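You operate a simulated robot arm through the tools that you are given. There is no shell and no other tool. Be economical: measure what you need, move in short steps, check, and stop when the job is done.

You are at the controls of a simulated two-armed robot. One attempt, no reset.

JOB
Pick up the blue mandrel with one hand, pass it to the other hand and put it on the shelf under the long bench. Open the grey drawer, fetch the purple spool and set it in the inside of the grey drawer, then shut the drawer. Fetch the black box and set it on the shelf of the stock table. Take the square blue jar and leave it on top of the grey tape roll. Take the yellow topped rod and leave it on the bench left of the rod rest. Fetch the green tipped rod and set it on top of the brown taped carton. Press the stop button three times. Take the blue battery and leave it on the bench right of the rod rest. Take the amber glass block on the bead bench top and put it away on the top of the long bench. Fetch the blue capped tube and stand it on the shelf under the bead bench. Pull the green drawer open. Do these in any order. Set down upright: purple spool, black box, square blue jar, blue battery, amber glass block, blue capped tube.

Only the result counts: the job must be done as asked and must still hold three seconds after the hand-in. Knocking over, shifting, dropping, spilling or breaking anything else fails it.

ROBOT AND FRAMES
Two 7-joint arms with four-finger grippers on one trunk, on a base that drives. Base frame: it is fixed to the floor where the robot stands at the start and does not move with it; the origin is under the middle of the robot, x ahead of it, y to its left, z up; the surface under the hand at the start is at about z = 0.85. Units: m, rad, N and s.
The left shoulder is at the start at [0.04, 0.181, 1.105], the right one opposite. With the tool pointing down near the work surface each hand reaches from about 0.32 to 0.84 m from the robot's upright axis, wherever it stands, measured 20 degrees to its own side. Places, roughly: amber glass block (4x4x6 cm) [0.8, 3.6, 0.9]; bench left of the rod rest (17x17 cm) [-1.24, 1.76, 0.84]; bench right of the rod rest (17x12 cm) [-1.24, 1.34, 0.84]; black box (6x9x8 cm) [-3.1, -1.7, 0.9]; blue battery (6x5x8 cm) [-1.3, 0.2, 0.9]; blue capped tube (3x3x17 cm) [0.7, 3.9, 0.9]; blue mandrel (3x3x13 cm) [0.5, -0.1, 1]; brown taped carton (20x26x15 cm) [-1.2, 3.4, 1.2]; green drawer [0.6, 2.1, 0.7]; green tipped rod (20x3x3 cm) [-1.1, 2, 0.9]; grey drawer [-0.4, -1.3, 0.7]; grey tape roll (7x7x5 cm) [-3.1, -0.9, 0.9]; inside of the grey drawer [-0.4, -1.3, 0.7]; purple spool (6x6x7 cm) [-3.1, -1.4, 0.9]; shelf of the stock table [-3.3, 0.6, 0.4]; shelf under the bead bench [0.6, 3.6, 0.1]; shelf under the long bench [0.7, 0.5, 0.4]; square blue jar (6x6x8 cm) [-3.4, -0.4, 0.9]; stop button [-1, 1.1, 0.9]; top of the long bench [0.7, 0.3, 0.8]; yellow topped rod (3x3x33 cm) [-2.9, 2.3, 1.3]. Payload 3.67 kg a hand.
Tool frame (each hand has its own): the origin (TCP) lies between the finger pads and is the grasp point; the fingertips stand 0.028 m ahead of it; z points along the fingers, y is the line along which they close. The gripper opens to 0.112 m. The gripper's body begins 0.073 m behind the TCP.
Orientation is that of the tool frame in the base frame, as a unit quaternion [w, x, y, z]. With the fingers straight down and closing along the base's y, the tool's x points along the base's -x, its y along +y and its z along -z.

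CONTROLS
- The arms move only by the tool apply_moves. It takes "left_rows", "right_rows" or both (then of equal length, played together; a hand with none holds still); each is a list of rows, each a list of 3 entries, a list of its own where there are three numbers: the shift along the tool's x, y, z in cm, then the turn, a rotation vector about the tool's x, y, z in rad, then the finger opening in cm, from 0 to 11.2. In form: [[[x, y, z], [ax, ay, az], hand], ...]. A call has 1 to 8 rows; each row shifts and turns the commanded pose from where the row before left it, along the tool's axes as they then stand. Each row takes 0.2 s and may step no farther than 0.05 m and 0.15 rad from the row before; otherwise, or with a gripper value out of range, the whole call is refused. A pose out of reach is approached as far as the arm can. The call stops where the force on the tool passes 40 N (or 10 N more than at its start, if that is more) or the arm is blocked; 0.2 s more then pass. The fingers move at their own pace and stop on an object; they squeeze with about 34 N. The grip force told is the motor's: it shows also when the fingers shut on nothing. Time passes only in rows, and 0.2 s behind the last, so rows that do not move let the fingers close. It gives the time, the measured TCP pose, the force on the tool (base axes), the opening and the grip force at its end, in the units of the frame above (readings bear some noise), with the torque about the TCP (base axes, N m) and any sound that the robot's microphone picked up.
- Cameras (640 x 400 px; columns grow to the right, rows downward): "scene" is now at [0.0905, -0.0442, 1.3227]; the picture's right is [-0.55, -0.84, 0.00], its down [-0.57, 0.37, -0.73] and it looks along [0.61, -0.40, -0.68] (base axes); focal length 214 px, centre (320, 200). "left" rides on the left gripper at [0.06, 0.018, -0.104] in its tool frame; the picture's right is [-0.29, 0.96, 0.00], its down [-0.80, -0.24, -0.55] and it looks along [-0.53, -0.16, 0.83] (tool axes); focal length 234 px, centre (320, 200). "right" rides on the right gripper at [0.06, -0.018, -0.104] in its tool frame; the picture's right is [0.29, 0.96, 0.00], its down [-0.80, 0.24, -0.55] and it looks along [-0.53, 0.16, 0.83] (tool axes); focal length 234 px, centre (320, 200). There is no depth. A picture from a camera that has moved, and an enlarged one, comes with that camera's place and axes in the base frame and with its lens.
- get_image(camera): a new picture of that camera. The clock stands still meanwhile.
- raise_lower(by): slides the trunk up (or, below 0, down) by that many m; the arms and the scene camera ride with it, the base frame stays. It gives what a move gives, with no picture.
- base_move(legs): drives the robot by 1 to 6 legs, each [ahead, left, turn to the left] in m, m and rad, along the robot's own axes; the way and the turn of a leg run together, so that a leg with both is an arc; at most 1.5 m and 3.142 rad a leg. The arms and the cameras ride along, it lands a little off, and it stops where it bumps. It gives what a move gives.
- head_to(pan, tilt): turns the head with the scene camera to pan (to the left, within 1.501 rad either way) and tilt (down, from -0.506 to 1.204), counted from straight ahead of the robot. It gives what a move gives.
- enlarge(camera, box): a new picture of the part [left, top, right, bottom] of that camera's present view, enlarged. The clock stands still meanwhile.
- close_job(): hands the job in; it is judged then, once.

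Work in short steps. Places have to be worked out from the pictures, the camera data and where the tool is seen: move nearer, look again, correct. Check each grasp and each placing, and mend what went wrong. You have 556 turns and 370 pictures in all, those below and enlarged ones among them. Open the grippers and draw the arms clear of the work before you hand the job in, unless the task says otherwise.

The tools are called after "Call:" by a JSON object that holds its "op" and its "data". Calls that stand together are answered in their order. apply_moves: Moves the arms, as the interface text tells. Its arguments: {"type":"object","properties":{"left_rows":{"type":"array"},"right_rows":{"type":"array"}},"required":[]} The other tools are called the same way: raise_lower (by) slides the trunk up or down; base_move (legs) drives the base; head_to (pan, tilt) turns the head that bears the scene camera; get_image (camera) takes a picture; enlarge (camera, box) takes an enlarged picture of a part of a camera's view; close_job () hands the job in.

At the start:

```text
time_s: 0.0
left_eef_pos: [0.504, -0.057, 1.134]
left_orientation: [0.0, 0.0, 1.0, 0.0]
left_force: [0.5, -0.8, -0.8]
left_torque: [0.0, -0.03, 0.03]
left_finger_gap: 0.1122
left_grip_force: 0.0
right_eef_pos: [0.4131, -0.5658, 1.1134]
right_orientation: [0.0, 0.0, 1.0, 0.0]
right_force: [0.7, -0.7, -0.9]
right_torque: [0.03, 0.0, 0.01]
right_finger_gap: 0.1121
right_grip_force: 0.0
trunk travel left (down, up): [-0.225, 0.289]
robot x, y, heading: [0.0001, -0.0015, 0.001]
head pan, tilt: [-0.579, 0.749]
```

scene: 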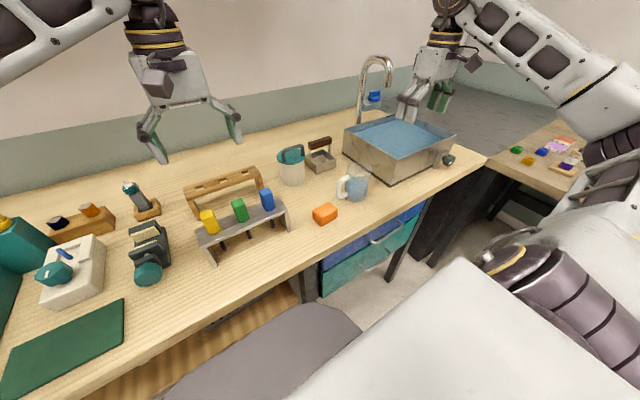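
right: 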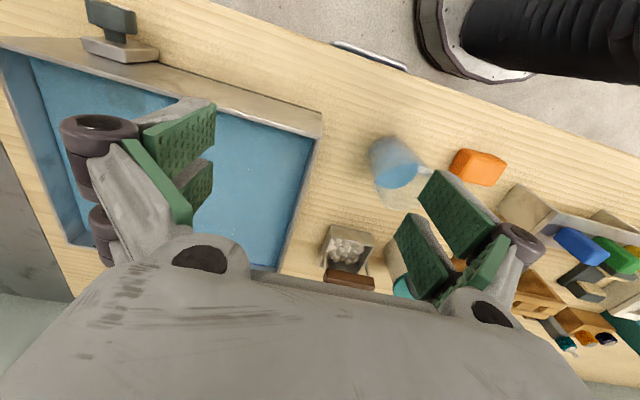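
left: 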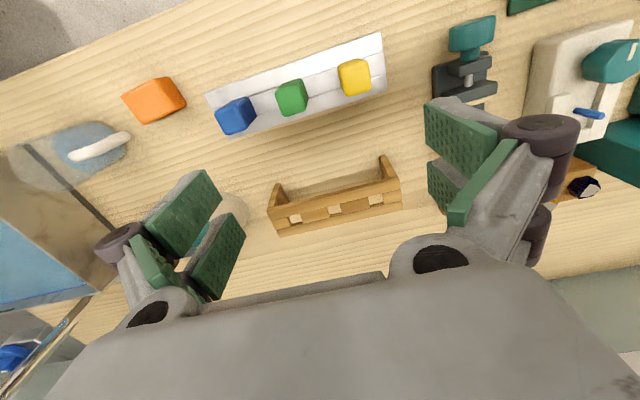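

I start with a closer look at the mandrel rack from the scene camera.

Call:
{"op": "enlarge", "data": {"camera": "scene", "box": [160, 140, 380, 280]}}

Call:
{"op": "head_to", "data": {"pan": 0.0, "tilt": 0.9}}

Call:
{"op": "get_image", "data": {"camera": "scene"}}

```text
2.86 times, centred on (270, 210) of scene
camera zoom: at [0.0905, -0.0442, 1.3227], right [-0.55, -0.84, 0.0], down [-0.57, 0.37, -0.73], along [0.61, -0.4, -0.68], focal length 613 px, centre (463, 171)
```

zoom: 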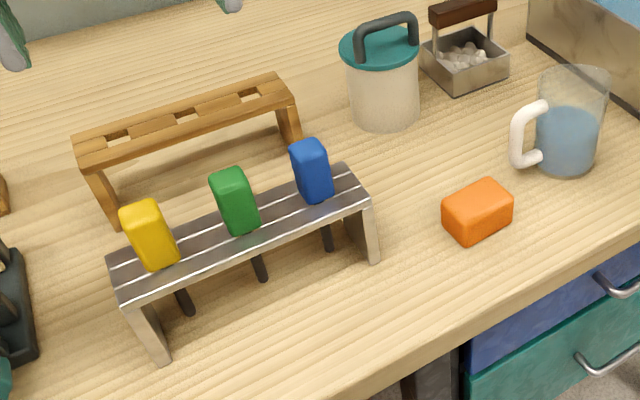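

```text
time_s: 1.0
left_eef_pos: [0.5033, -0.0574, 1.1345]
left_orientation: [0.0, 0.0, 1.0, 0.0]
left_force: [0.6, 0.8, 0.4]
left_torque: [0.01, 0.0, 0.01]
left_finger_gap: 0.1119
left_grip_force: 0.1
right_eef_pos: [0.4134, -0.5672, 1.1143]
right_orientation: [0.0, 0.0, 1.0, -0.001]
right_force: [0.9, 0.7, 0.2]
right_torque: [-0.03, -0.03, -0.02]
right_finger_gap: 0.112
right_grip_force: 0.1
trunk travel left (down, up): [-0.225, 0.289]
robot x, y, heading: [-0.0025, 0.0018, 0.0]
head pan, tilt: [0.0, 0.901]
```

```text
365 pictures are left
camera scene: at [0.0965, 0.0011, 1.3107], right [0.0, -1.0, 0.0], down [-0.78, 0.0, -0.62], along [0.62, 0.0, -0.78], focal length 214 px, centre (320, 200)
```

scene: 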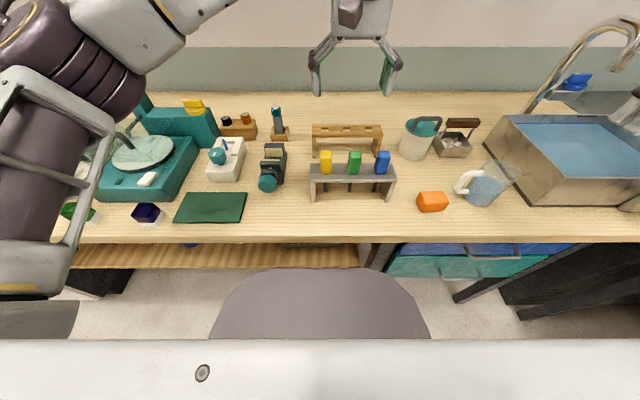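

The blue mandrel's head top is near (0.48,-0.14,0.99) by three views. I move the left hand above it with partly open fingers and look.

Call:
{"op": "apply_moves", "data": {"left_rows": [[[1.2, -4.1, 2], [0, 0, 0], 7], [[1.2, -4.1, 2], [0, 0, 0], 7], [[0, 0, 0], [0, 0, 0], 7]]}}

Call:
{"op": "get_image", "data": {"camera": "left"}}

Call:
{"op": "enlarge", "data": {"camera": "scene", "box": [280, 100, 460, 212]}}

```text
time_s: 1.8
left_eef_pos: [0.4802, -0.1362, 1.0924]
left_orientation: [0.0, 0.0, 1.0, 0.0]
left_force: [0.9, 0.7, -0.2]
left_torque: [-0.02, -0.01, 0.01]
left_finger_gap: 0.0701
left_grip_force: 0.0
right_eef_pos: [0.4133, -0.5667, 1.1137]
right_orientation: [0.0, 0.0, 1.0, 0.0]
right_force: [-0.5, 0.8, 0.3]
right_torque: [-0.01, 0.01, 0.0]
right_finger_gap: 0.1118
right_grip_force: 0.1
trunk travel left (down, up): [-0.225, 0.289]
robot x, y, heading: [0.0026, 0.001, 0.0]
head pan, tilt: [0.0, 0.901]
```

```text
364 pictures are left
camera left: at [0.4207, -0.1187, 1.1953], right [0.29, 0.96, 0.0], down [0.8, -0.24, 0.55], along [0.53, -0.16, -0.83], focal length 234 px, centre (320, 200)
```

left: 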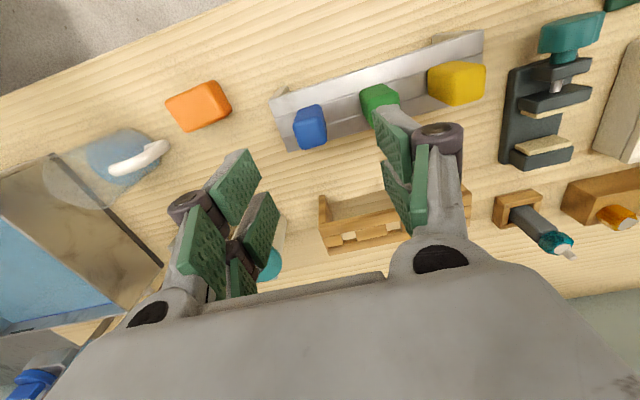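

```text
3.56 times, centred on (370, 156) of scene
camera zoom: at [0.0965, 0.0024, 1.3107], right [0.0, -1.0, 0.0], down [-0.78, 0.0, -0.62], along [0.62, 0.0, -0.78], focal length 763 px, centre (142, 356)
```

zoom: 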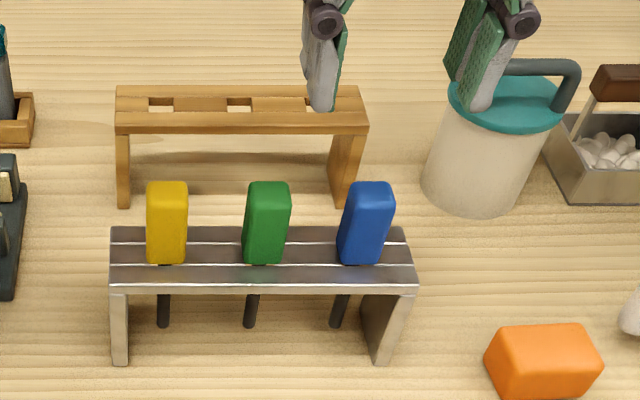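

Head estimated at (0.472,-0.143), top ≈1.0, rack top ≈0.953. I descend to z≈0.99 and close.

Call:
{"op": "apply_moves", "data": {"left_rows": [[[0.8, -0.7, 2.5], [0, 0, 0], 6.5], [[0, 0, 4], [0, 0, 0], 6.5], [[0, 0, 3.7], [0, 0, 0], 6.5], [[0, 0, 0], [0, 0, 0], 6.5]]}}

Call:
{"op": "get_image", "data": {"camera": "left"}}

Call:
{"op": "enlarge", "data": {"camera": "scene", "box": [280, 100, 460, 212]}}

```text
time_s: 2.8
left_eef_pos: [0.4711, -0.1446, 0.9876]
left_orientation: [-0.001, 0.0, 1.0, 0.001]
left_force: [0.9, 0.0, -0.8]
left_torque: [0.0, 0.0, 0.02]
left_finger_gap: 0.0649
left_grip_force: 0.0
right_eef_pos: [0.4127, -0.5672, 1.1143]
right_orientation: [0.0, 0.0, 1.0, 0.0]
right_force: [-0.3, -0.4, -0.9]
right_torque: [-0.01, 0.02, -0.03]
right_finger_gap: 0.1121
right_grip_force: 0.1
trunk travel left (down, up): [-0.225, 0.289]
robot x, y, heading: [0.0035, -0.001, -0.002]
head pan, tilt: [0.0, 0.901]
```

```text
362 pictures are left
camera left: at [0.4121, -0.1253, 1.0908], right [0.29, 0.96, 0.0], down [0.8, -0.24, 0.55], along [0.53, -0.16, -0.83], focal length 234 px, centre (320, 200)
```

left: 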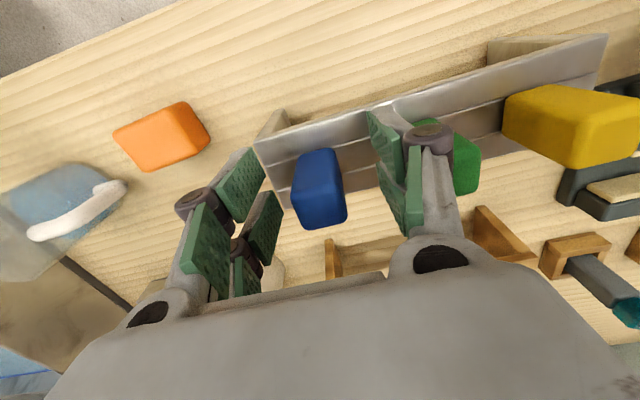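

```text
3.56 times, centred on (370, 156) of scene
camera zoom: at [0.0962, 0.0013, 1.3107], right [0.0, -1.0, 0.0], down [-0.78, 0.0, -0.62], along [0.62, 0.0, -0.78], focal length 763 px, centre (142, 356)
```

zoom: 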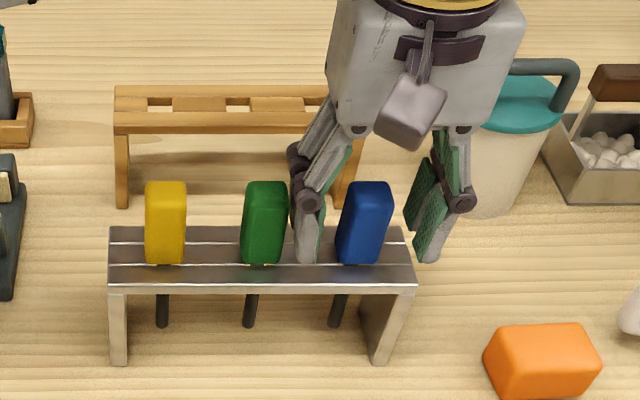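

The fingers straddle the blue head. I close and lift.

Call:
{"op": "apply_moves", "data": {"left_rows": [[[0, 0, 0], [0, 0, 0], 2], [[0, 0, 0], [0, 0, 0], 0], [[0, 0, 0], [0, 0, 0], 0]]}}

Call:
{"op": "apply_moves", "data": {"left_rows": [[[0, 0, -2], [0, 0, 0], 0], [[0, 0, -4], [0, 0, 0], 0], [[0, 0, -4], [0, 0, 0], 0], [[0, 0, -4], [0, 0, 0], 0], [[0, 0, -4], [0, 0, 0], 0]]}}

Call:
{"op": "get_image", "data": {"camera": "scene"}}

```text
time_s: 3.6
left_eef_pos: [0.4706, -0.1441, 0.9889]
left_orientation: [-0.001, 0.0, 1.0, 0.0]
left_force: [-0.6, -0.4, 0.1]
left_torque: [-0.01, 0.01, 0.05]
left_finger_gap: 0.0259
left_grip_force: 34.2
right_eef_pos: [0.4137, -0.5665, 1.1128]
right_orientation: [0.0, -0.001, 1.0, 0.001]
right_force: [-0.2, -0.4, -0.5]
right_torque: [0.01, -0.01, -0.01]
right_finger_gap: 0.1122
right_grip_force: 0.1
trunk travel left (down, up): [-0.225, 0.289]
robot x, y, heading: [0.0011, -0.0007, 0.003]
head pan, tilt: [0.0, 0.901]
```

```text
time_s: 4.8
left_eef_pos: [0.4708, -0.1474, 1.1705]
left_orientation: [-0.001, 0.0, 1.0, 0.001]
left_force: [-0.4, -0.6, -0.2]
left_torque: [0.01, -0.06, 0.01]
left_finger_gap: 0.0261
left_grip_force: 33.8
right_eef_pos: [0.4127, -0.5679, 1.1147]
right_orientation: [0.0, 0.0, 1.0, 0.0]
right_force: [-0.2, -0.1, -0.7]
right_torque: [0.0, -0.02, -0.01]
right_finger_gap: 0.1123
right_grip_force: 0.0
trunk travel left (down, up): [-0.225, 0.289]
robot x, y, heading: [-0.0009, -0.0009, -0.002]
head pan, tilt: [0.0, 0.901]
```

```text
360 pictures are left
camera scene: at [0.0959, 0.0009, 1.3107], right [0.0, -1.0, 0.0], down [-0.78, 0.0, -0.62], along [0.62, 0.0, -0.78], focal length 214 px, centre (320, 200)
```

scene: 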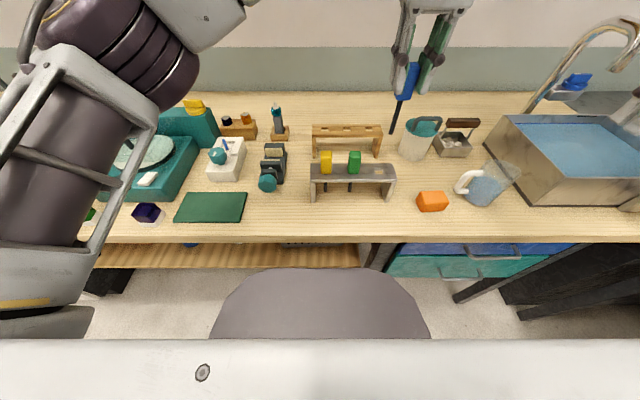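

Mandrel is held. I back the base off for working room, then turn the right hand to point forward.

Call:
{"op": "base_move", "data": {"legs": [[-0.4, 0, 0]]}}

Call:
{"op": "apply_moves", "data": {"right_rows": [[[0, 0, 0], [0, -0.15, 0], 6], [[0, 0, 0], [0, -0.15, 0], 6], [[0, 0, 0], [0, -0.15, 0], 6], [[0, 0, 0], [0, -0.15, 0], 6], [[0, 0, 0], [0, -0.15, 0], 6], [[0, 0, 0], [0, -0.15, 0], 6], [[0, 0, 0], [0, -0.15, 0], 6], [[0, 0, 0], [0, -0.15, 0], 6]]}}

Call:
{"op": "apply_moves", "data": {"right_rows": [[[0, 0, 0], [0, -0.15, 0], 6], [[0, 0, 0], [0, -0.15, 0], 6], [[0, 0, 0], [0, -0.07, 0], 6]]}}

Call:
{"op": "get_image", "data": {"camera": "scene"}}

```text
time_s: 7.4
left_eef_pos: [0.0665, -0.1479, 1.1697]
left_orientation: [0.0, -0.001, 1.0, 0.001]
left_force: [-0.3, 0.1, -1.2]
left_torque: [-0.02, -0.05, 0.01]
left_finger_gap: 0.0262
left_grip_force: 33.8
right_eef_pos: [0.008, -0.5666, 1.1138]
right_orientation: [0.0, 0.0, 1.0, 0.0]
right_force: [0.1, 0.0, 0.2]
right_torque: [0.04, -0.01, 0.01]
right_finger_gap: 0.1121
right_grip_force: 0.1
trunk travel left (down, up): [-0.225, 0.289]
robot x, y, heading: [-0.4055, 0.0016, 0.002]
head pan, tilt: [0.0, 0.901]
```

```text
time_s: 9.2
left_eef_pos: [0.0655, -0.1473, 1.1694]
left_orientation: [-0.001, -0.001, 1.0, 0.0]
left_force: [1.1, -0.4, -0.1]
left_torque: [0.03, 0.05, -0.01]
left_finger_gap: 0.0261
left_grip_force: 34.0
right_eef_pos: [0.031, -0.5408, 1.1255]
right_orientation: [0.567, 0.001, 0.824, 0.0]
right_force: [0.5, -0.4, 0.2]
right_torque: [0.0, -0.01, 0.0]
right_finger_gap: 0.0599
right_grip_force: 0.1
right hand out of reach, approached as far as the arm can: row 6, 8
trunk travel left (down, up): [-0.225, 0.289]
robot x, y, heading: [-0.4072, 0.0025, 0.004]
head pan, tilt: [0.0, 0.901]
```

```text
time_s: 10.0
left_eef_pos: [0.0659, -0.1467, 1.1693]
left_orientation: [0.0, 0.0, 1.0, 0.0]
left_force: [0.3, 0.1, -0.8]
left_torque: [-0.02, 0.0, 0.0]
left_finger_gap: 0.0259
left_grip_force: 33.4
right_eef_pos: [0.0293, -0.5414, 1.1239]
right_orientation: [0.707, -0.001, 0.707, 0.001]
right_force: [-0.2, 0.4, 0.4]
right_torque: [-0.01, 0.01, -0.01]
right_finger_gap: 0.0599
right_grip_force: 0.1
trunk travel left (down, up): [-0.225, 0.289]
robot x, y, heading: [-0.4056, 0.0002, -0.005]
head pan, tilt: [0.0, 0.901]
```

```text
359 pictures are left
camera scene: at [-0.3086, 0.0009, 1.3106], right [0.0, -1.0, 0.0], down [-0.78, 0.0, -0.62], along [0.62, 0.0, -0.78], focal length 214 px, centre (320, 200)
```

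scene: 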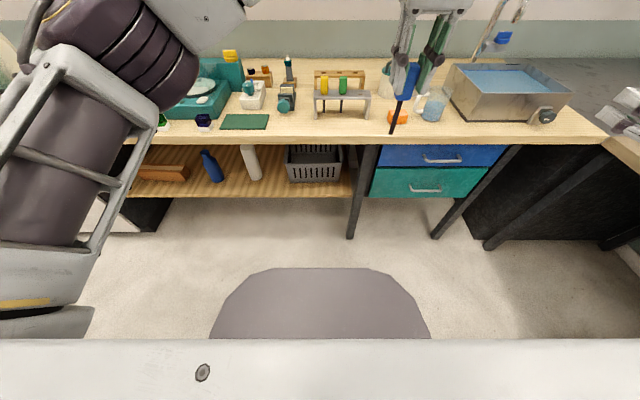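

Shelf now visible with items on it (bottle, basket, tray). I bring the right hand behind the shank at standoff.

Call:
{"op": "apply_moves", "data": {"right_rows": [[[0.4, 4.95, -0.5], [0, 0, 0], 6], [[0.4, 4.9, -0.7], [0, 0, 0], 6], [[0.4, 4.9, -0.7], [0, 0, 0], 6], [[0.4, 4.9, -0.7], [0, 0, 0], 6], [[0.4, 4.9, -0.7], [0, 0, 0], 6], [[0.4, 4.9, -0.7], [0, 0, 0], 6], [[0.4, 4.9, -0.7], [0, 0, 0], 6], [[0.3, 4.9, -0.7], [0, 0, 0], 6]]}}

Call:
{"op": "get_image", "data": {"camera": "scene"}}

Call:
{"op": "get_image", "data": {"camera": "right"}}

```text
time_s: 11.8
left_eef_pos: [0.0672, -0.145, 1.1707]
left_orientation: [0.0, 0.0, 1.0, 0.0]
left_force: [0.1, 0.6, -0.8]
left_torque: [-0.03, 0.0, 0.04]
left_finger_gap: 0.0258
left_grip_force: 34.0
right_eef_pos: [0.142, -0.3308, 1.1497]
right_orientation: [0.702, -0.002, 0.713, 0.002]
right_force: [0.3, -1.1, 0.5]
right_torque: [-0.01, 0.0, -0.03]
right_finger_gap: 0.0601
right_grip_force: 0.1
right hand out of reach, approached as far as the arm can: row 1, 2, 3, 4, 5, 6, 7, 8
trunk travel left (down, up): [-0.225, 0.289]
robot x, y, heading: [-0.4064, 0.0002, -0.001]
head pan, tilt: [0.0, 0.901]
```

```text
358 pictures are left
camera scene: at [-0.308, 0.0024, 1.3107], right [0.0, -1.0, 0.0], down [-0.78, 0.0, -0.62], along [0.62, 0.0, -0.78], focal length 214 px, centre (320, 200)
```

scene: 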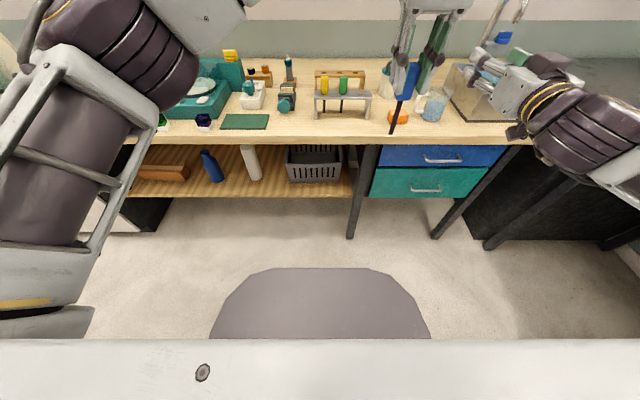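

```text
357 pictures are left
camera right: at [0.0358, -0.3497, 1.09], right [-0.01, 0.96, -0.29], down [-0.54, 0.24, 0.81], along [0.84, 0.16, 0.52], focal length 234 px, centre (320, 200)
```

right: 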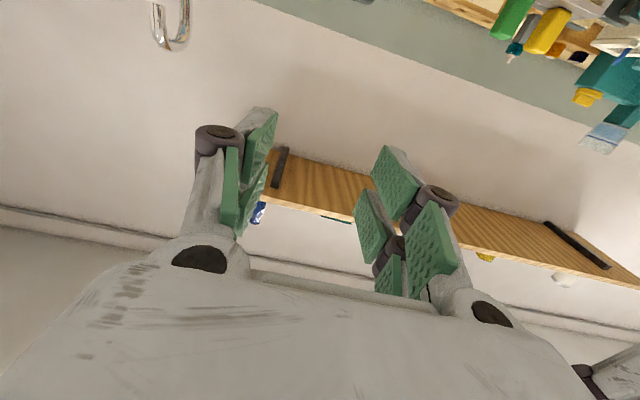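

Forward pointing isn't reachable that close. I move the mandrel hand 14 cm farther out and yaw the right hand inward by ~0.75 rad.

Call:
{"op": "apply_moves", "data": {"left_rows": [[[-3, 0, 0], [0, 0, 0], 0], [[-3, 0, 0], [0, 0, 0], 0], [[-3, 0, 0], [0, 0, 0], 0], [[-3, 0, 0], [0, 0, 0], 0], [[-2, 0, 0], [0, 0, 0], 0]], "right_rows": [[[0, 0, 0], [-0.15, 0, 0], 6], [[0, 0, 0], [-0.15, 0, 0], 6], [[0, 0, 0], [-0.15, 0, 0], 6], [[0, 0, 0], [-0.15, 0, 0], 6], [[0, 0, 0], [-0.15, 0, 0], 6]]}}

```text
time_s: 13.2
left_eef_pos: [0.2084, -0.1374, 1.1706]
left_orientation: [0.001, -0.003, 1.0, -0.005]
left_force: [0.9, 0.7, -0.8]
left_torque: [-0.03, 0.03, -0.01]
left_finger_gap: 0.026
left_grip_force: 34.1
right_eef_pos: [0.0077, -0.3834, 1.4336]
right_orientation: [0.856, -0.266, 0.404, 0.181]
right_force: [-0.1, -0.1, -1.0]
right_torque: [0.03, 0.03, 0.02]
right_finger_gap: 0.0601
right_grip_force: 0.0
right hand out of reach, approached as far as the arm can: row 4
trunk travel left (down, up): [-0.225, 0.289]
robot x, y, heading: [-0.4023, -0.0033, 0.006]
head pan, tilt: [0.0, 0.901]
stopped in row 5 (right hand): the arm was blocked; the commanded pose is now the measured one
```

The right arm wandered and got blocked; I look before correcting.

Call:
{"op": "get_image", "data": {"camera": "scene"}}

Call:
{"op": "get_image", "data": {"camera": "right"}}

```text
356 pictures are left
camera scene: at [-0.3073, 0.0045, 1.3105], right [0.0, -1.0, 0.0], down [-0.78, 0.0, -0.62], along [0.62, 0.0, -0.78], focal length 214 px, centre (320, 200)
```

scene: 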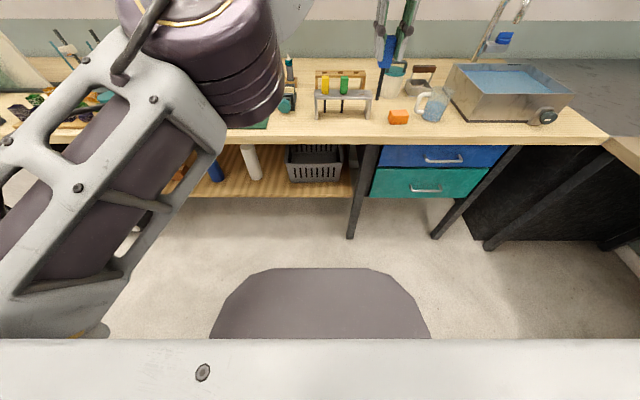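

```text
355 pictures are left
camera right: at [-0.0091, -0.455, 1.3361], right [-0.33, 0.79, -0.52], down [-0.94, -0.22, 0.26], along [0.09, 0.58, 0.81], focal length 234 px, centre (320, 200)
```

right: 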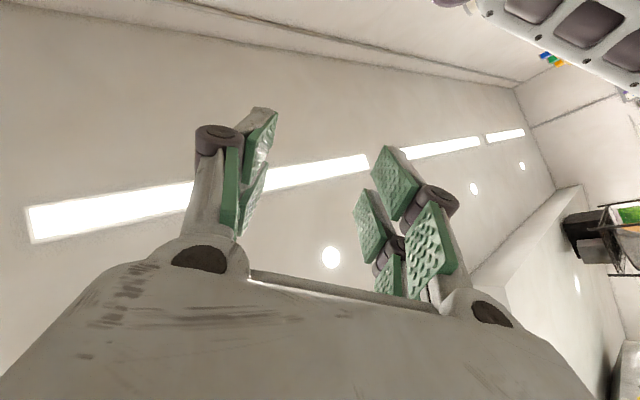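

The right hand points up-inward. I turn it level again while lowering it and moving it a bit forward.

Call:
{"op": "apply_moves", "data": {"right_rows": [[[3.5, 1.2, -1.2], [0, 0.15, 0], 6], [[3.6, 1.2, -0.8], [0, 0.15, 0], 6], [[3.8, 1.2, -0.2], [0, 0.15, 0], 6], [[4, 1.2, 0.4], [0, 0.144, 0], 6], [[4, 1, 1], [0, 0, 0.15], 6], [[4, 0.5, 1], [0, 0, 0.15], 6]]}}

```text
time_s: 14.6
left_eef_pos: [0.2083, -0.1418, 1.1711]
left_orientation: [0.0, -0.001, 1.0, -0.003]
left_force: [-0.3, 0.7, -0.9]
left_torque: [0.01, 0.03, 0.01]
left_finger_gap: 0.0262
left_grip_force: 34.1
right_eef_pos: [0.058, -0.361, 1.2003]
right_orientation: [0.679, -0.209, 0.674, 0.201]
right_force: [0.3, 0.4, -0.5]
right_torque: [-0.01, -0.01, 0.02]
right_finger_gap: 0.06
right_grip_force: 0.1
trunk travel left (down, up): [-0.225, 0.289]
robot x, y, heading: [-0.4042, -0.0007, -0.002]
head pan, tilt: [0.0, 0.901]
```

Level with yaw ≈0.585. I move sideways/down to line up with the shank, stopping ~8 cm short.

Call:
{"op": "apply_moves", "data": {"right_rows": [[[2.2, 2, 3], [0, 0, 0], 6], [[2.2, 2, 3], [0, 0, 0], 6], [[2.2, 2, 3], [0, 0, 0], 6], [[2.1, 2, 3], [0, 0, 0], 6], [[2.1, 2, 3], [0, 0, 0], 6], [[0, 0, 0], [0, 0, 0], 6]]}}

Call:
{"op": "get_image", "data": {"camera": "right"}}

Call:
{"op": "get_image", "data": {"camera": "scene"}}

```text
time_s: 16.2
left_eef_pos: [0.208, -0.1401, 1.169]
left_orientation: [0.001, -0.002, 1.0, -0.003]
left_force: [0.0, -0.3, -1.9]
left_torque: [0.01, 0.02, 0.0]
left_finger_gap: 0.0261
left_grip_force: 33.9
right_eef_pos: [0.105, -0.2253, 0.9859]
right_orientation: [0.592, -0.185, 0.756, 0.207]
right_force: [0.1, -0.9, 0.3]
right_torque: [0.02, 0.02, -0.02]
right_finger_gap: 0.0601
right_grip_force: 0.0
right hand out of reach, approached as far as the arm can: row 5
trunk travel left (down, up): [-0.225, 0.289]
robot x, y, heading: [-0.406, 0.0008, -0.001]
head pan, tilt: [0.0, 0.901]
stopped in row 6 (right hand): the arm was blocked; the commanded pose is now the measured one
```

```text
354 pictures are left
camera right: at [0.015, -0.298, 0.9469], right [-0.57, 0.8, -0.19], down [-0.4, -0.06, 0.92], along [0.72, 0.6, 0.35], focal length 234 px, centre (320, 200)
```

right: 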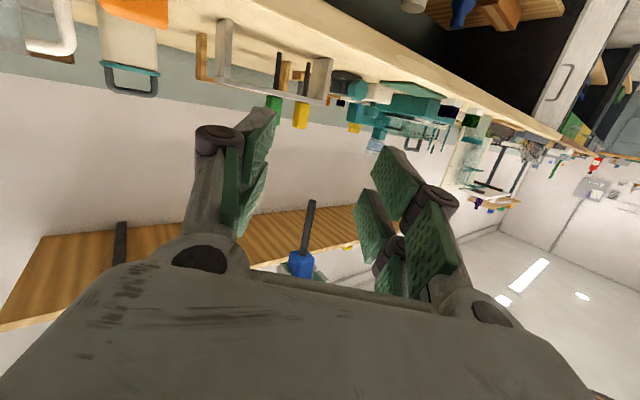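

```text
353 pictures are left
camera scene: at [-0.3084, 0.0009, 1.3106], right [0.0, -1.0, 0.0], down [-0.78, 0.0, -0.62], along [0.62, 0.0, -0.78], focal length 214 px, centre (320, 200)
```

scene: 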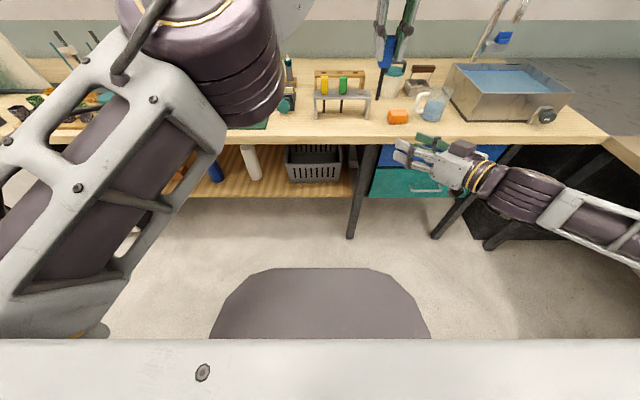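

The right arm is happier lower. I lower the mandrel by 9.5 cm instead and creep the right hand toward alignment.

Call:
{"op": "apply_moves", "data": {"left_rows": [[[0, 0, 3.2], [0, 0, 0], 0], [[0, 0, 3.2], [0, 0, 0], 0], [[0, 0, 3.1], [0, 0, 0], 0], [[0, 0, 0], [0, 0, 0], 0]], "right_rows": [[[-1.2, 0.6, 1.3], [0, 0, 0], 6], [[-1.2, 0.6, 1.3], [0, 0, 0], 6], [[-1.1, 0.7, 1.4], [0, 0, 0], 6], [[0, 0, 0], [0, 0, 0], 6]]}}

Call:
{"op": "get_image", "data": {"camera": "right"}}

Call:
{"op": "get_image", "data": {"camera": "scene"}}

```text
time_s: 17.2
left_eef_pos: [0.2064, -0.1401, 1.0738]
left_orientation: [0.002, -0.001, 1.0, -0.003]
left_force: [-0.4, 1.2, -0.7]
left_torque: [0.05, 0.02, 0.02]
left_finger_gap: 0.026
left_grip_force: 34.0
right_eef_pos: [0.1301, -0.2, 1.0128]
right_orientation: [0.591, -0.188, 0.758, 0.202]
right_force: [-0.1, 0.3, 0.2]
right_torque: [0.0, 0.0, 0.03]
right_finger_gap: 0.0601
right_grip_force: 0.1
right hand out of reach, approached as far as the arm can: row 2, 3
trunk travel left (down, up): [-0.225, 0.289]
robot x, y, heading: [-0.4069, -0.0016, -0.001]
head pan, tilt: [0.0, 0.901]
```

```text
352 pictures are left
camera right: at [0.0396, -0.2723, 0.9756], right [-0.57, 0.8, -0.2], down [-0.4, -0.05, 0.92], along [0.72, 0.6, 0.35], focal length 234 px, centre (320, 200)
```

right: 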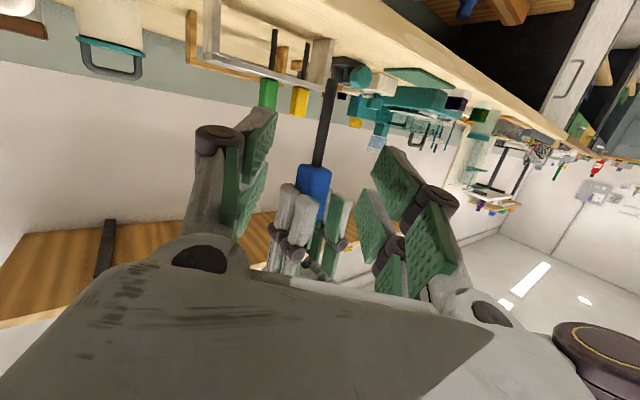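

```text
351 pictures are left
camera scene: at [-0.3087, 0.0004, 1.3105], right [0.0, -1.0, 0.0], down [-0.78, 0.0, -0.62], along [0.62, 0.0, -0.78], focal length 214 px, centre (320, 200)
```

scene: 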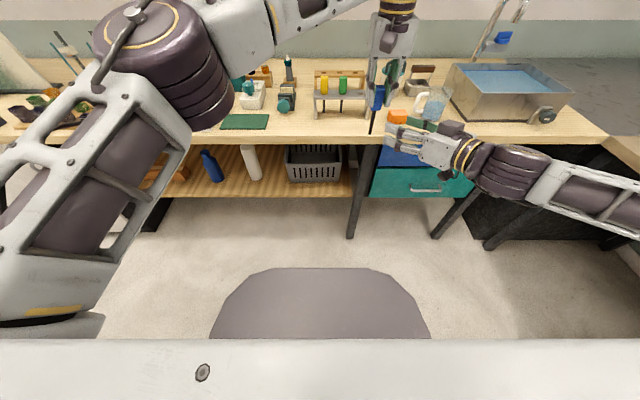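

Shank lines up between the right fingers with ~9.6 cm to go. I advance in steps.

Call:
{"op": "apply_moves", "data": {"right_rows": [[[-0.4, 0.5, 2], [0, 0, 0], 6], [[-0.4, 0.5, 2], [0, 0, 0], 6], [[-0.4, 0, 2], [0, 0, 0], 6], [[0, 0, 1.8], [0, 0, 0], 6], [[0, 0, 0], [0, 0, 0], 6]]}}

Call:
{"op": "get_image", "data": {"camera": "right"}}

```text
time_s: 18.0
left_eef_pos: [0.2161, -0.1319, 1.0693]
left_orientation: [0.003, -0.01, 1.0, 0.0]
left_force: [10.5, 1.4, 3.2]
left_torque: [0.1, 0.47, -0.16]
left_finger_gap: 0.0264
left_grip_force: 33.9
right_eef_pos: [0.1836, -0.1478, 1.0811]
right_orientation: [0.638, -0.2, 0.716, 0.199]
right_force: [-9.8, -1.1, -4.1]
right_torque: [-0.24, -0.2, 0.27]
right_finger_gap: 0.0638
right_grip_force: 1.6
trunk travel left (down, up): [-0.225, 0.289]
robot x, y, heading: [-0.4048, -0.002, 0.002]
head pan, tilt: [0.0, 0.901]
stopped in row 4 (left hand): the force on the tool passed its limit at 87 N (the readings are from after the stop); the commanded pose is now the measured one
```

```text
350 pictures are left
camera right: at [0.0988, -0.2219, 1.0317], right [-0.55, 0.79, -0.26], down [-0.51, -0.07, 0.86], along [0.66, 0.6, 0.44], focal length 234 px, centre (320, 200)
```

right: 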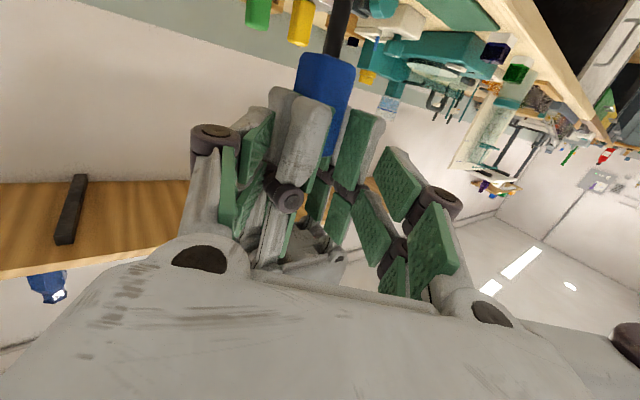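

The right hand rose and touched the left fingers. I retreat it 6 cm, then raise the left hand ~8.5 cm so the shank is at the right hand's height.

Call:
{"op": "apply_moves", "data": {"right_rows": [[[0, 0, -3], [0, 0, 0], 6], [[0, 0, -3], [0, 0, 0], 6], [[0, 0, 0], [0, 0, 0], 6]]}}

Call:
{"op": "apply_moves", "data": {"left_rows": [[[0, 0, -3], [0, 0, 0], 0], [[0, 0, -3], [0, 0, 0], 0], [[0, 0, -3], [0, 0, 0], 0], [[0, 0, 0], [0, 0, 0], 0]]}}

Call:
{"op": "get_image", "data": {"camera": "right"}}

```text
time_s: 18.8
left_eef_pos: [0.2141, -0.1336, 1.0688]
left_orientation: [0.003, -0.008, 1.0, 0.0]
left_force: [-0.5, 0.0, -0.1]
left_torque: [-0.02, 0.04, 0.0]
left_finger_gap: 0.0258
left_grip_force: 34.5
right_eef_pos: [0.1317, -0.1809, 1.0892]
right_orientation: [0.638, -0.2, 0.716, 0.199]
right_force: [0.4, -0.7, 0.1]
right_torque: [0.01, 0.0, 0.02]
right_finger_gap: 0.0598
right_grip_force: 0.0
trunk travel left (down, up): [-0.225, 0.289]
robot x, y, heading: [-0.4027, 0.0051, 0.003]
head pan, tilt: [0.0, 0.901]
```

```text
time_s: 19.8
left_eef_pos: [0.2119, -0.1332, 1.1581]
left_orientation: [0.002, -0.009, 1.0, 0.0]
left_force: [0.6, 0.2, -0.3]
left_torque: [0.0, 0.01, 0.0]
left_finger_gap: 0.026
left_grip_force: 34.5
right_eef_pos: [0.1304, -0.1821, 1.088]
right_orientation: [0.638, -0.2, 0.716, 0.199]
right_force: [0.3, 0.0, 0.1]
right_torque: [0.0, -0.01, 0.03]
right_finger_gap: 0.06
right_grip_force: 0.1
trunk travel left (down, up): [-0.225, 0.289]
robot x, y, heading: [-0.4082, -0.0019, 0.002]
head pan, tilt: [0.0, 0.901]
```

```text
349 pictures are left
camera right: at [0.0468, -0.255, 1.0401], right [-0.55, 0.8, -0.26], down [-0.51, -0.07, 0.86], along [0.67, 0.6, 0.44], focal length 234 px, centre (320, 200)
```

right: 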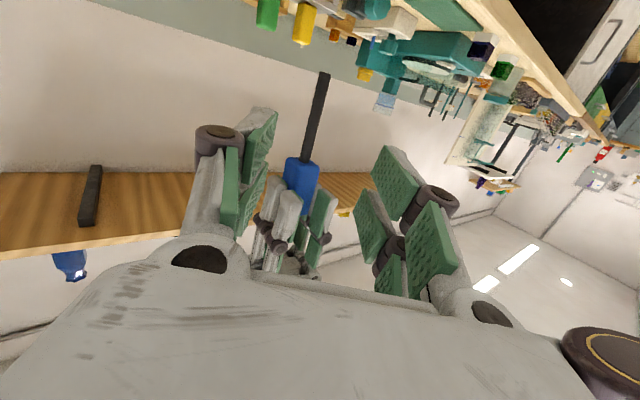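

Aligned now: 9.4 cm straight ahead. I advance.

Call:
{"op": "apply_moves", "data": {"right_rows": [[[-0.2, -0.1, 2], [0, 0, 0], 6], [[-0.2, -0.1, 2], [0, 0, 0], 6], [[-0.2, -0.1, 2], [0, 0, 0], 6], [[-0.1, 0, 2], [0, 0, 0], 6], [[0, 0, 1], [0, 0, 0], 6], [[0, 0, 0], [0, 0, 0], 6]]}}

Call:
{"op": "get_image", "data": {"camera": "right"}}

```text
time_s: 21.2
left_eef_pos: [0.209, -0.1329, 1.1589]
left_orientation: [0.003, -0.008, 1.0, 0.001]
left_force: [0.3, -0.3, -2.1]
left_torque: [-0.02, 0.01, 0.03]
left_finger_gap: 0.0259
left_grip_force: 34.8
right_eef_pos: [0.2107, -0.1348, 1.0865]
right_orientation: [0.638, -0.2, 0.716, 0.199]
right_force: [0.2, -0.3, -0.1]
right_torque: [-0.02, 0.04, 0.0]
right_finger_gap: 0.0603
right_grip_force: 0.1
trunk travel left (down, up): [-0.225, 0.289]
robot x, y, heading: [-0.4069, -0.003, 0.003]
head pan, tilt: [0.0, 0.901]
```

```text
348 pictures are left
camera right: at [0.1252, -0.2083, 1.0365], right [-0.55, 0.8, -0.26], down [-0.51, -0.07, 0.86], along [0.67, 0.6, 0.44], focal length 234 px, centre (320, 200)
```

right: 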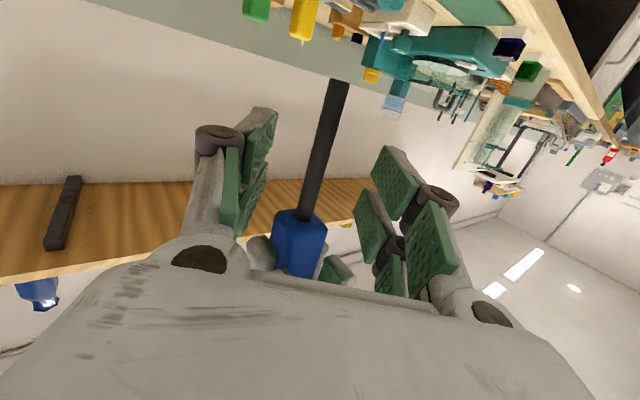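

The shank is at the right TCP. I close the right hand on it.

Call:
{"op": "apply_moves", "data": {"right_rows": [[[0, 0, 0], [0, 0, 0], 2], [[0, 0, 0], [0, 0, 0], 0], [[0, 0, 0], [0, 0, 0], 0], [[0, 0, 0], [0, 0, 0], 0]]}}

Call:
{"op": "apply_moves", "data": {"left_rows": [[[0, 0, 0], [0, 0, 0], 3], [[0, 0, 0], [0, 0, 0], 6], [[0, 0, -3], [0, 0, 0], 7], [[0, 0, -4], [0, 0, 0], 7], [[0, 0, -4], [0, 0, 0], 7]]}}

Call:
{"op": "get_image", "data": {"camera": "right"}}

```text
time_s: 22.2
left_eef_pos: [0.2094, -0.1348, 1.1593]
left_orientation: [0.002, -0.008, 1.0, 0.001]
left_force: [-13.7, 6.2, 8.6]
left_torque: [0.65, 1.03, 0.11]
left_finger_gap: 0.026
left_grip_force: 34.0
right_eef_pos: [0.2103, -0.1371, 1.0847]
right_orientation: [0.638, -0.199, 0.717, 0.198]
right_force: [13.5, -6.2, -8.9]
right_torque: [-0.21, -0.06, -0.14]
right_finger_gap: 0.008
right_grip_force: 34.0
trunk travel left (down, up): [-0.225, 0.289]
robot x, y, heading: [-0.4046, 0.0018, 0.003]
head pan, tilt: [0.0, 0.901]
```

```text
time_s: 23.4
left_eef_pos: [0.1804, -0.1159, 1.2427]
left_orientation: [0.004, -0.008, 1.0, 0.0]
left_force: [-0.7, -0.6, 0.0]
left_torque: [0.01, -0.02, 0.01]
left_finger_gap: 0.0695
left_grip_force: 0.1
left hand out of reach, approached as far as the arm can: row 3, 4, 5
right_eef_pos: [0.2086, -0.1356, 1.0868]
right_orientation: [0.638, -0.201, 0.716, 0.199]
right_force: [-0.9, 0.2, -0.6]
right_torque: [-0.03, 0.02, 0.03]
right_finger_gap: 0.0079
right_grip_force: 34.1
trunk travel left (down, up): [-0.225, 0.289]
robot x, y, heading: [-0.4067, -0.003, 0.005]
head pan, tilt: [0.0, 0.901]
```

```text
347 pictures are left
camera right: at [0.1242, -0.208, 1.0371], right [-0.55, 0.8, -0.26], down [-0.51, -0.07, 0.86], along [0.66, 0.6, 0.44], focal length 234 px, centre (320, 200)
```

right: 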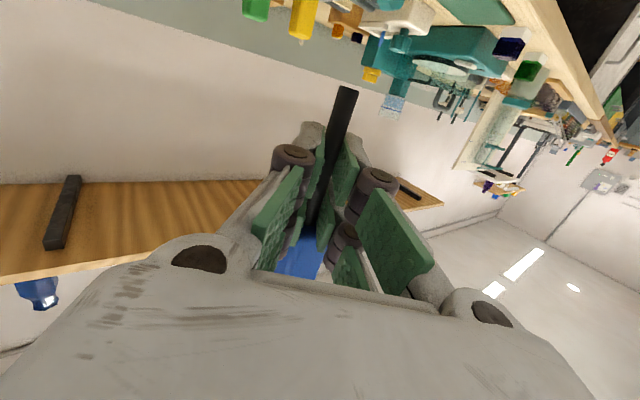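

Handover done. I tuck the left arm aside, and roll the right hand so the mandrel lies level.

Call:
{"op": "apply_moves", "data": {"left_rows": [[[0, 4, 0], [0, 0, 0], 7], [[1, 4, 0], [0, 0, 0], 7], [[2, 4, 0], [0, 0, 0], 7], [[2, 4, 0], [0, 0, 0], 7], [[2, 4, 0], [0, 0, 0], 7], [[2, 4, 0], [0, 0, 0], 7], [[2, 4, 0], [0, 0, 0], 7], [[2, 4, 0], [0, 0, 0], 7]]}}

Call:
{"op": "apply_moves", "data": {"right_rows": [[[0, 0, 0], [0, 0, 0.15], 0], [[0, 0, 0], [0, 0, 0.15], 0], [[0, 0, 0], [0, 0, 0.15], 0], [[0, 0, 0], [0, 0, 0.15], 0], [[0, 0, 0], [0, 0, 0.15], 0], [[0, 0, 0], [0, 0, 0.15], 0], [[0, 0, 0], [0, 0, 0.15], 0]]}}

Call:
{"op": "get_image", "data": {"camera": "scene"}}

```text
time_s: 25.2
left_eef_pos: [0.0492, 0.2055, 1.2379]
left_orientation: [0.004, -0.007, 1.0, 0.0]
left_force: [-0.5, 0.6, 0.6]
left_torque: [0.0, -0.01, -0.01]
left_finger_gap: 0.0701
left_grip_force: 0.0
right_eef_pos: [0.2079, -0.1336, 1.0868]
right_orientation: [0.638, -0.201, 0.716, 0.199]
right_force: [1.1, -0.6, -1.3]
right_torque: [0.01, -0.02, -0.02]
right_finger_gap: 0.0077
right_grip_force: 34.6
trunk travel left (down, up): [-0.225, 0.289]
robot x, y, heading: [-0.4034, -0.0027, -0.002]
head pan, tilt: [0.0, 0.901]
```

```text
time_s: 26.8
left_eef_pos: [0.0512, 0.204, 1.2385]
left_orientation: [0.003, -0.009, 1.0, 0.001]
left_force: [-0.7, 0.7, -0.4]
left_torque: [-0.01, -0.04, -0.02]
left_finger_gap: 0.0701
left_grip_force: 0.1
right_eef_pos: [0.2104, -0.1343, 1.0847]
right_orientation: [0.452, 0.187, 0.72, 0.493]
right_force: [-0.2, -0.1, -0.4]
right_torque: [0.07, 0.02, 0.0]
right_finger_gap: 0.0077
right_grip_force: 34.1
trunk travel left (down, up): [-0.225, 0.289]
robot x, y, heading: [-0.4057, -0.0004, 0.002]
head pan, tilt: [0.0, 0.901]
```

```text
346 pictures are left
camera scene: at [-0.3083, 0.001, 1.3106], right [0.0, -1.0, 0.0], down [-0.78, 0.0, -0.62], along [0.62, 0.0, -0.78], focal length 214 px, centre (320, 200)
```

scene: 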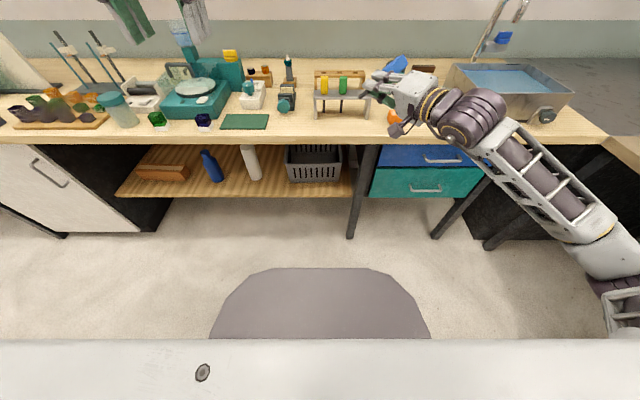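

Going well. I finish the roll and pitch the hand down ~0.6 rad.

Call:
{"op": "apply_moves", "data": {"right_rows": [[[0, 0, 0], [0, 0, 0.13], 0], [[0, 0, 0], [0, 0, 0.13], 0], [[0, 0, 0], [0, 0, 0.13], 0], [[0, 0, 0], [0, 0, 0.13], 0], [[0, 0, 0], [0.15, 0, 0], 0], [[0, 0, 0], [0.15, 0, 0], 0], [[0, 0, 0], [0.15, 0, 0], 0], [[0, 0, 0], [0.15, 0, 0], 0]]}}

Call:
{"op": "raise_lower", "data": {"by": -0.22}}

Call:
{"op": "get_image", "data": {"camera": "scene"}}

```text
time_s: 28.6
left_eef_pos: [0.0518, 0.2042, 1.2377]
left_orientation: [0.002, -0.009, 1.0, 0.001]
left_force: [0.4, 0.4, -0.1]
left_torque: [-0.02, -0.01, -0.02]
left_finger_gap: 0.0702
left_grip_force: 0.0
right_eef_pos: [0.2093, -0.1358, 1.0853]
right_orientation: [0.189, 0.441, 0.795, 0.372]
right_force: [0.4, 0.4, -1.0]
right_torque: [0.01, 0.0, 0.02]
right_finger_gap: 0.0079
right_grip_force: 34.0
trunk travel left (down, up): [-0.225, 0.289]
robot x, y, heading: [-0.4064, 0.0019, -0.002]
head pan, tilt: [0.0, 0.901]
```

```text
time_s: 30.9
left_eef_pos: [0.0511, 0.2029, 1.0186]
left_orientation: [0.003, -0.009, 1.0, 0.0]
left_force: [0.0, -0.1, 0.1]
left_torque: [0.02, 0.02, -0.01]
left_finger_gap: 0.0701
left_grip_force: 0.0
right_eef_pos: [0.2102, -0.1354, 0.8656]
right_orientation: [0.19, 0.441, 0.794, 0.374]
right_force: [-0.4, 0.0, -1.0]
right_torque: [0.02, 0.04, -0.01]
right_finger_gap: 0.0077
right_grip_force: 33.5
trunk travel left (down, up): [-0.005, 0.509]
robot x, y, heading: [-0.4066, 0.0021, 0.002]
head pan, tilt: [0.0, 0.901]
```

```text
345 pictures are left
camera scene: at [-0.3086, 0.001, 1.0908], right [0.0, -1.0, 0.0], down [-0.78, 0.0, -0.62], along [0.62, 0.0, -0.78], focal length 214 px, centre (320, 200)
```

scene: 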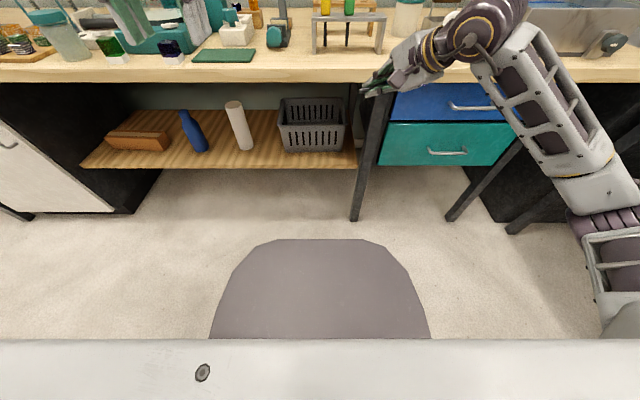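

Gap on the shelf between the white bottle and the basket (y≈0.17–0.36) is free. I lower the right hand to z≈0.55 before going under the bench, raising the left a bit.

Call:
{"op": "apply_moves", "data": {"right_rows": [[[-0.13, -3.43, 2.92], [0, 0, 0], 0], [[-0.13, -3.43, 2.92], [0, 0, 0], 0], [[-0.13, -3.43, 2.92], [0, 0, 0], 0], [[-0.13, -3.43, 2.92], [0, 0, 0], 0], [[-0.13, -3.43, 2.92], [0, 0, 0], 0], [[-0.13, -3.43, 2.92], [0, 0, 0], 0], [[-0.13, -3.43, 2.92], [0, 0, 0], 0]], "left_rows": [[[0.5, 0, -2], [0, 0, 0], 7], [[0.5, 0, -2], [0, 0, 0], 7], [[0.5, 0, -2], [0, 0, 0], 7], [[0.5, 0, -2], [0, 0, 0], 7], [[0.5, 0, -2], [0, 0, 0], 7], [[0.5, 0, -2], [0, 0, 0], 7], [[0.5, 0, -2], [0, 0, 0], 7]]}}

Call:
{"op": "base_move", "data": {"legs": [[0, 0.38, 0]]}}

Call:
{"op": "get_image", "data": {"camera": "scene"}}

Call:
{"op": "get_image", "data": {"camera": "right"}}

```text
time_s: 32.5
left_eef_pos: [0.0145, 0.201, 1.1601]
left_orientation: [0.002, -0.007, 1.0, 0.001]
left_force: [-0.4, -0.4, 0.1]
left_torque: [0.04, -0.04, -0.01]
left_finger_gap: 0.0698
left_grip_force: 0.1
right_eef_pos: [0.2095, -0.1361, 0.549]
right_orientation: [0.19, 0.44, 0.794, 0.374]
right_force: [-0.4, -0.2, -0.2]
right_torque: [0.03, 0.02, 0.0]
right_finger_gap: 0.0077
right_grip_force: 34.0
trunk travel left (down, up): [-0.005, 0.509]
robot x, y, heading: [-0.4013, -0.0016, -0.001]
head pan, tilt: [0.0, 0.901]
```

```text
time_s: 35.0
left_eef_pos: [0.0121, 0.5771, 1.1597]
left_orientation: [0.002, -0.01, 1.0, -0.001]
left_force: [-0.3, 0.9, -0.1]
left_torque: [-0.01, 0.0, 0.0]
left_finger_gap: 0.0699
left_grip_force: 0.0
right_eef_pos: [0.2097, 0.2397, 0.5497]
right_orientation: [0.189, 0.439, 0.795, 0.374]
right_force: [-0.7, 0.3, -1.1]
right_torque: [0.0, 0.04, -0.03]
right_finger_gap: 0.0078
right_grip_force: 34.8
trunk travel left (down, up): [-0.005, 0.509]
robot x, y, heading: [-0.4095, 0.3747, 0.005]
head pan, tilt: [0.0, 0.901]
```

```text
344 pictures are left
camera scene: at [-0.3095, 0.3752, 1.0907], right [0.0, -1.0, 0.0], down [-0.78, 0.0, -0.62], along [0.62, 0.0, -0.78], focal length 214 px, centre (320, 200)
```

scene: 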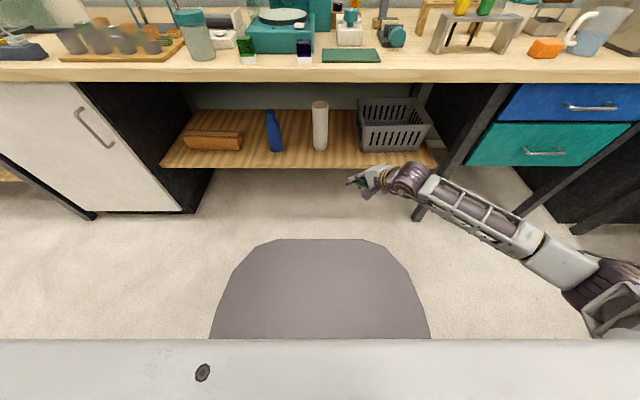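

```text
343 pictures are left
camera right: at [0.1002, 0.2392, 0.6051], right [0.38, 0.56, 0.74], down [0.22, -0.83, 0.52], along [0.9, -0.04, -0.43], focal length 234 px, centre (320, 200)
```

right: 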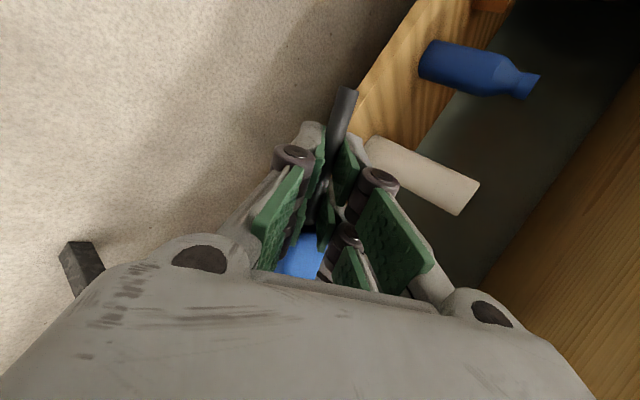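

Gap confirmed. I pitch the hand steeper (≈60°), tilt the head end slightly down, and lower to z≈0.48.

Call:
{"op": "apply_moves", "data": {"right_rows": [[[0, 0, 0], [0.15, 0, 0], 0], [[0, 0, 0], [0.15, 0, 0], 0], [[0, 0, 0], [0.05, 0.1, 0], 0], [[0, 0, 0], [0, 0.1, 0], 0], [[0, -1.7, 3], [0, 0, 0], 0], [[0, -1.7, 3], [0, 0, 0], 0], [[0, 0, 0], [0, 0, 0], 0]]}}

Call:
{"op": "base_move", "data": {"legs": [[0.1, 0.03, 0]]}}

Call:
{"op": "get_image", "data": {"camera": "right"}}

Call:
{"op": "get_image", "data": {"camera": "scene"}}

```text
time_s: 36.6
left_eef_pos: [0.0129, 0.5771, 1.159]
left_orientation: [0.003, -0.011, 1.0, 0.0]
left_force: [0.1, -0.2, -1.2]
left_torque: [0.01, -0.01, 0.01]
left_finger_gap: 0.0702
left_grip_force: 0.1
right_eef_pos: [0.2002, 0.2507, 0.4841]
right_orientation: [0.024, 0.438, 0.855, 0.276]
right_force: [-0.2, 0.3, -1.5]
right_torque: [0.02, 0.03, -0.01]
right_finger_gap: 0.0079
right_grip_force: 34.1
trunk travel left (down, up): [-0.005, 0.509]
robot x, y, heading: [-0.4086, 0.3695, 0.006]
head pan, tilt: [0.0, 0.901]
```

```text
time_s: 37.7
left_eef_pos: [0.1116, 0.6079, 1.1578]
left_orientation: [0.001, -0.01, 1.0, 0.0]
left_force: [0.4, 0.4, -0.4]
left_torque: [-0.04, 0.1, 0.02]
left_finger_gap: 0.07
left_grip_force: 0.0
right_eef_pos: [0.2975, 0.2818, 0.483]
right_orientation: [0.024, 0.439, 0.855, 0.274]
right_force: [-0.2, 0.3, -1.1]
right_torque: [0.02, 0.04, 0.0]
right_finger_gap: 0.0079
right_grip_force: 34.2
trunk travel left (down, up): [-0.005, 0.509]
robot x, y, heading: [-0.3122, 0.4045, 0.01]
head pan, tilt: [0.0, 0.901]
```

```text
342 pictures are left
camera right: at [0.2175, 0.2729, 0.574], right [0.53, 0.66, 0.53], down [0.51, -0.75, 0.43], along [0.68, 0.04, -0.73], focal length 234 px, centre (320, 200)
```

right: 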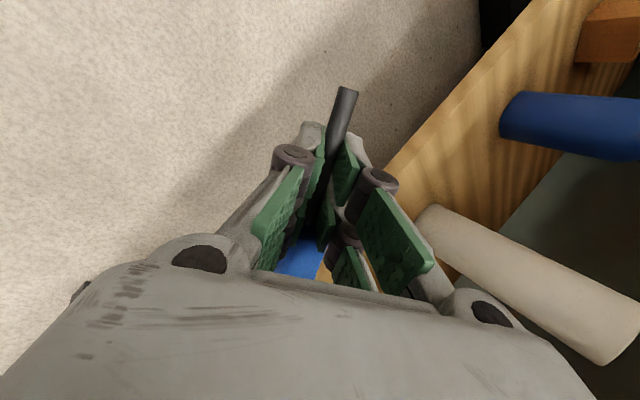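

```text
341 pictures are left
camera scene: at [-0.211, 0.4058, 1.0906], right [0.0, -1.0, 0.0], down [-0.78, 0.0, -0.62], along [0.62, 0.0, -0.78], focal length 214 px, centre (320, 200)
```

scene: 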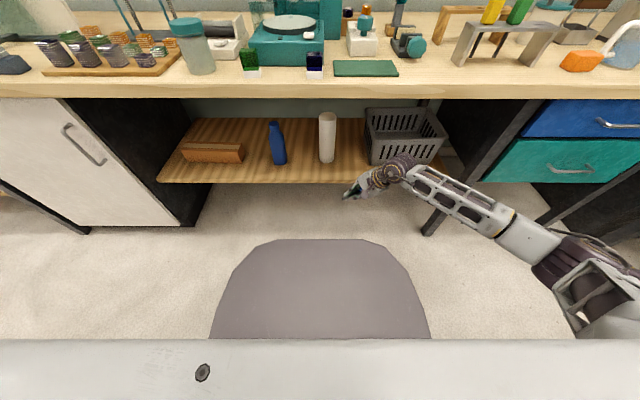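

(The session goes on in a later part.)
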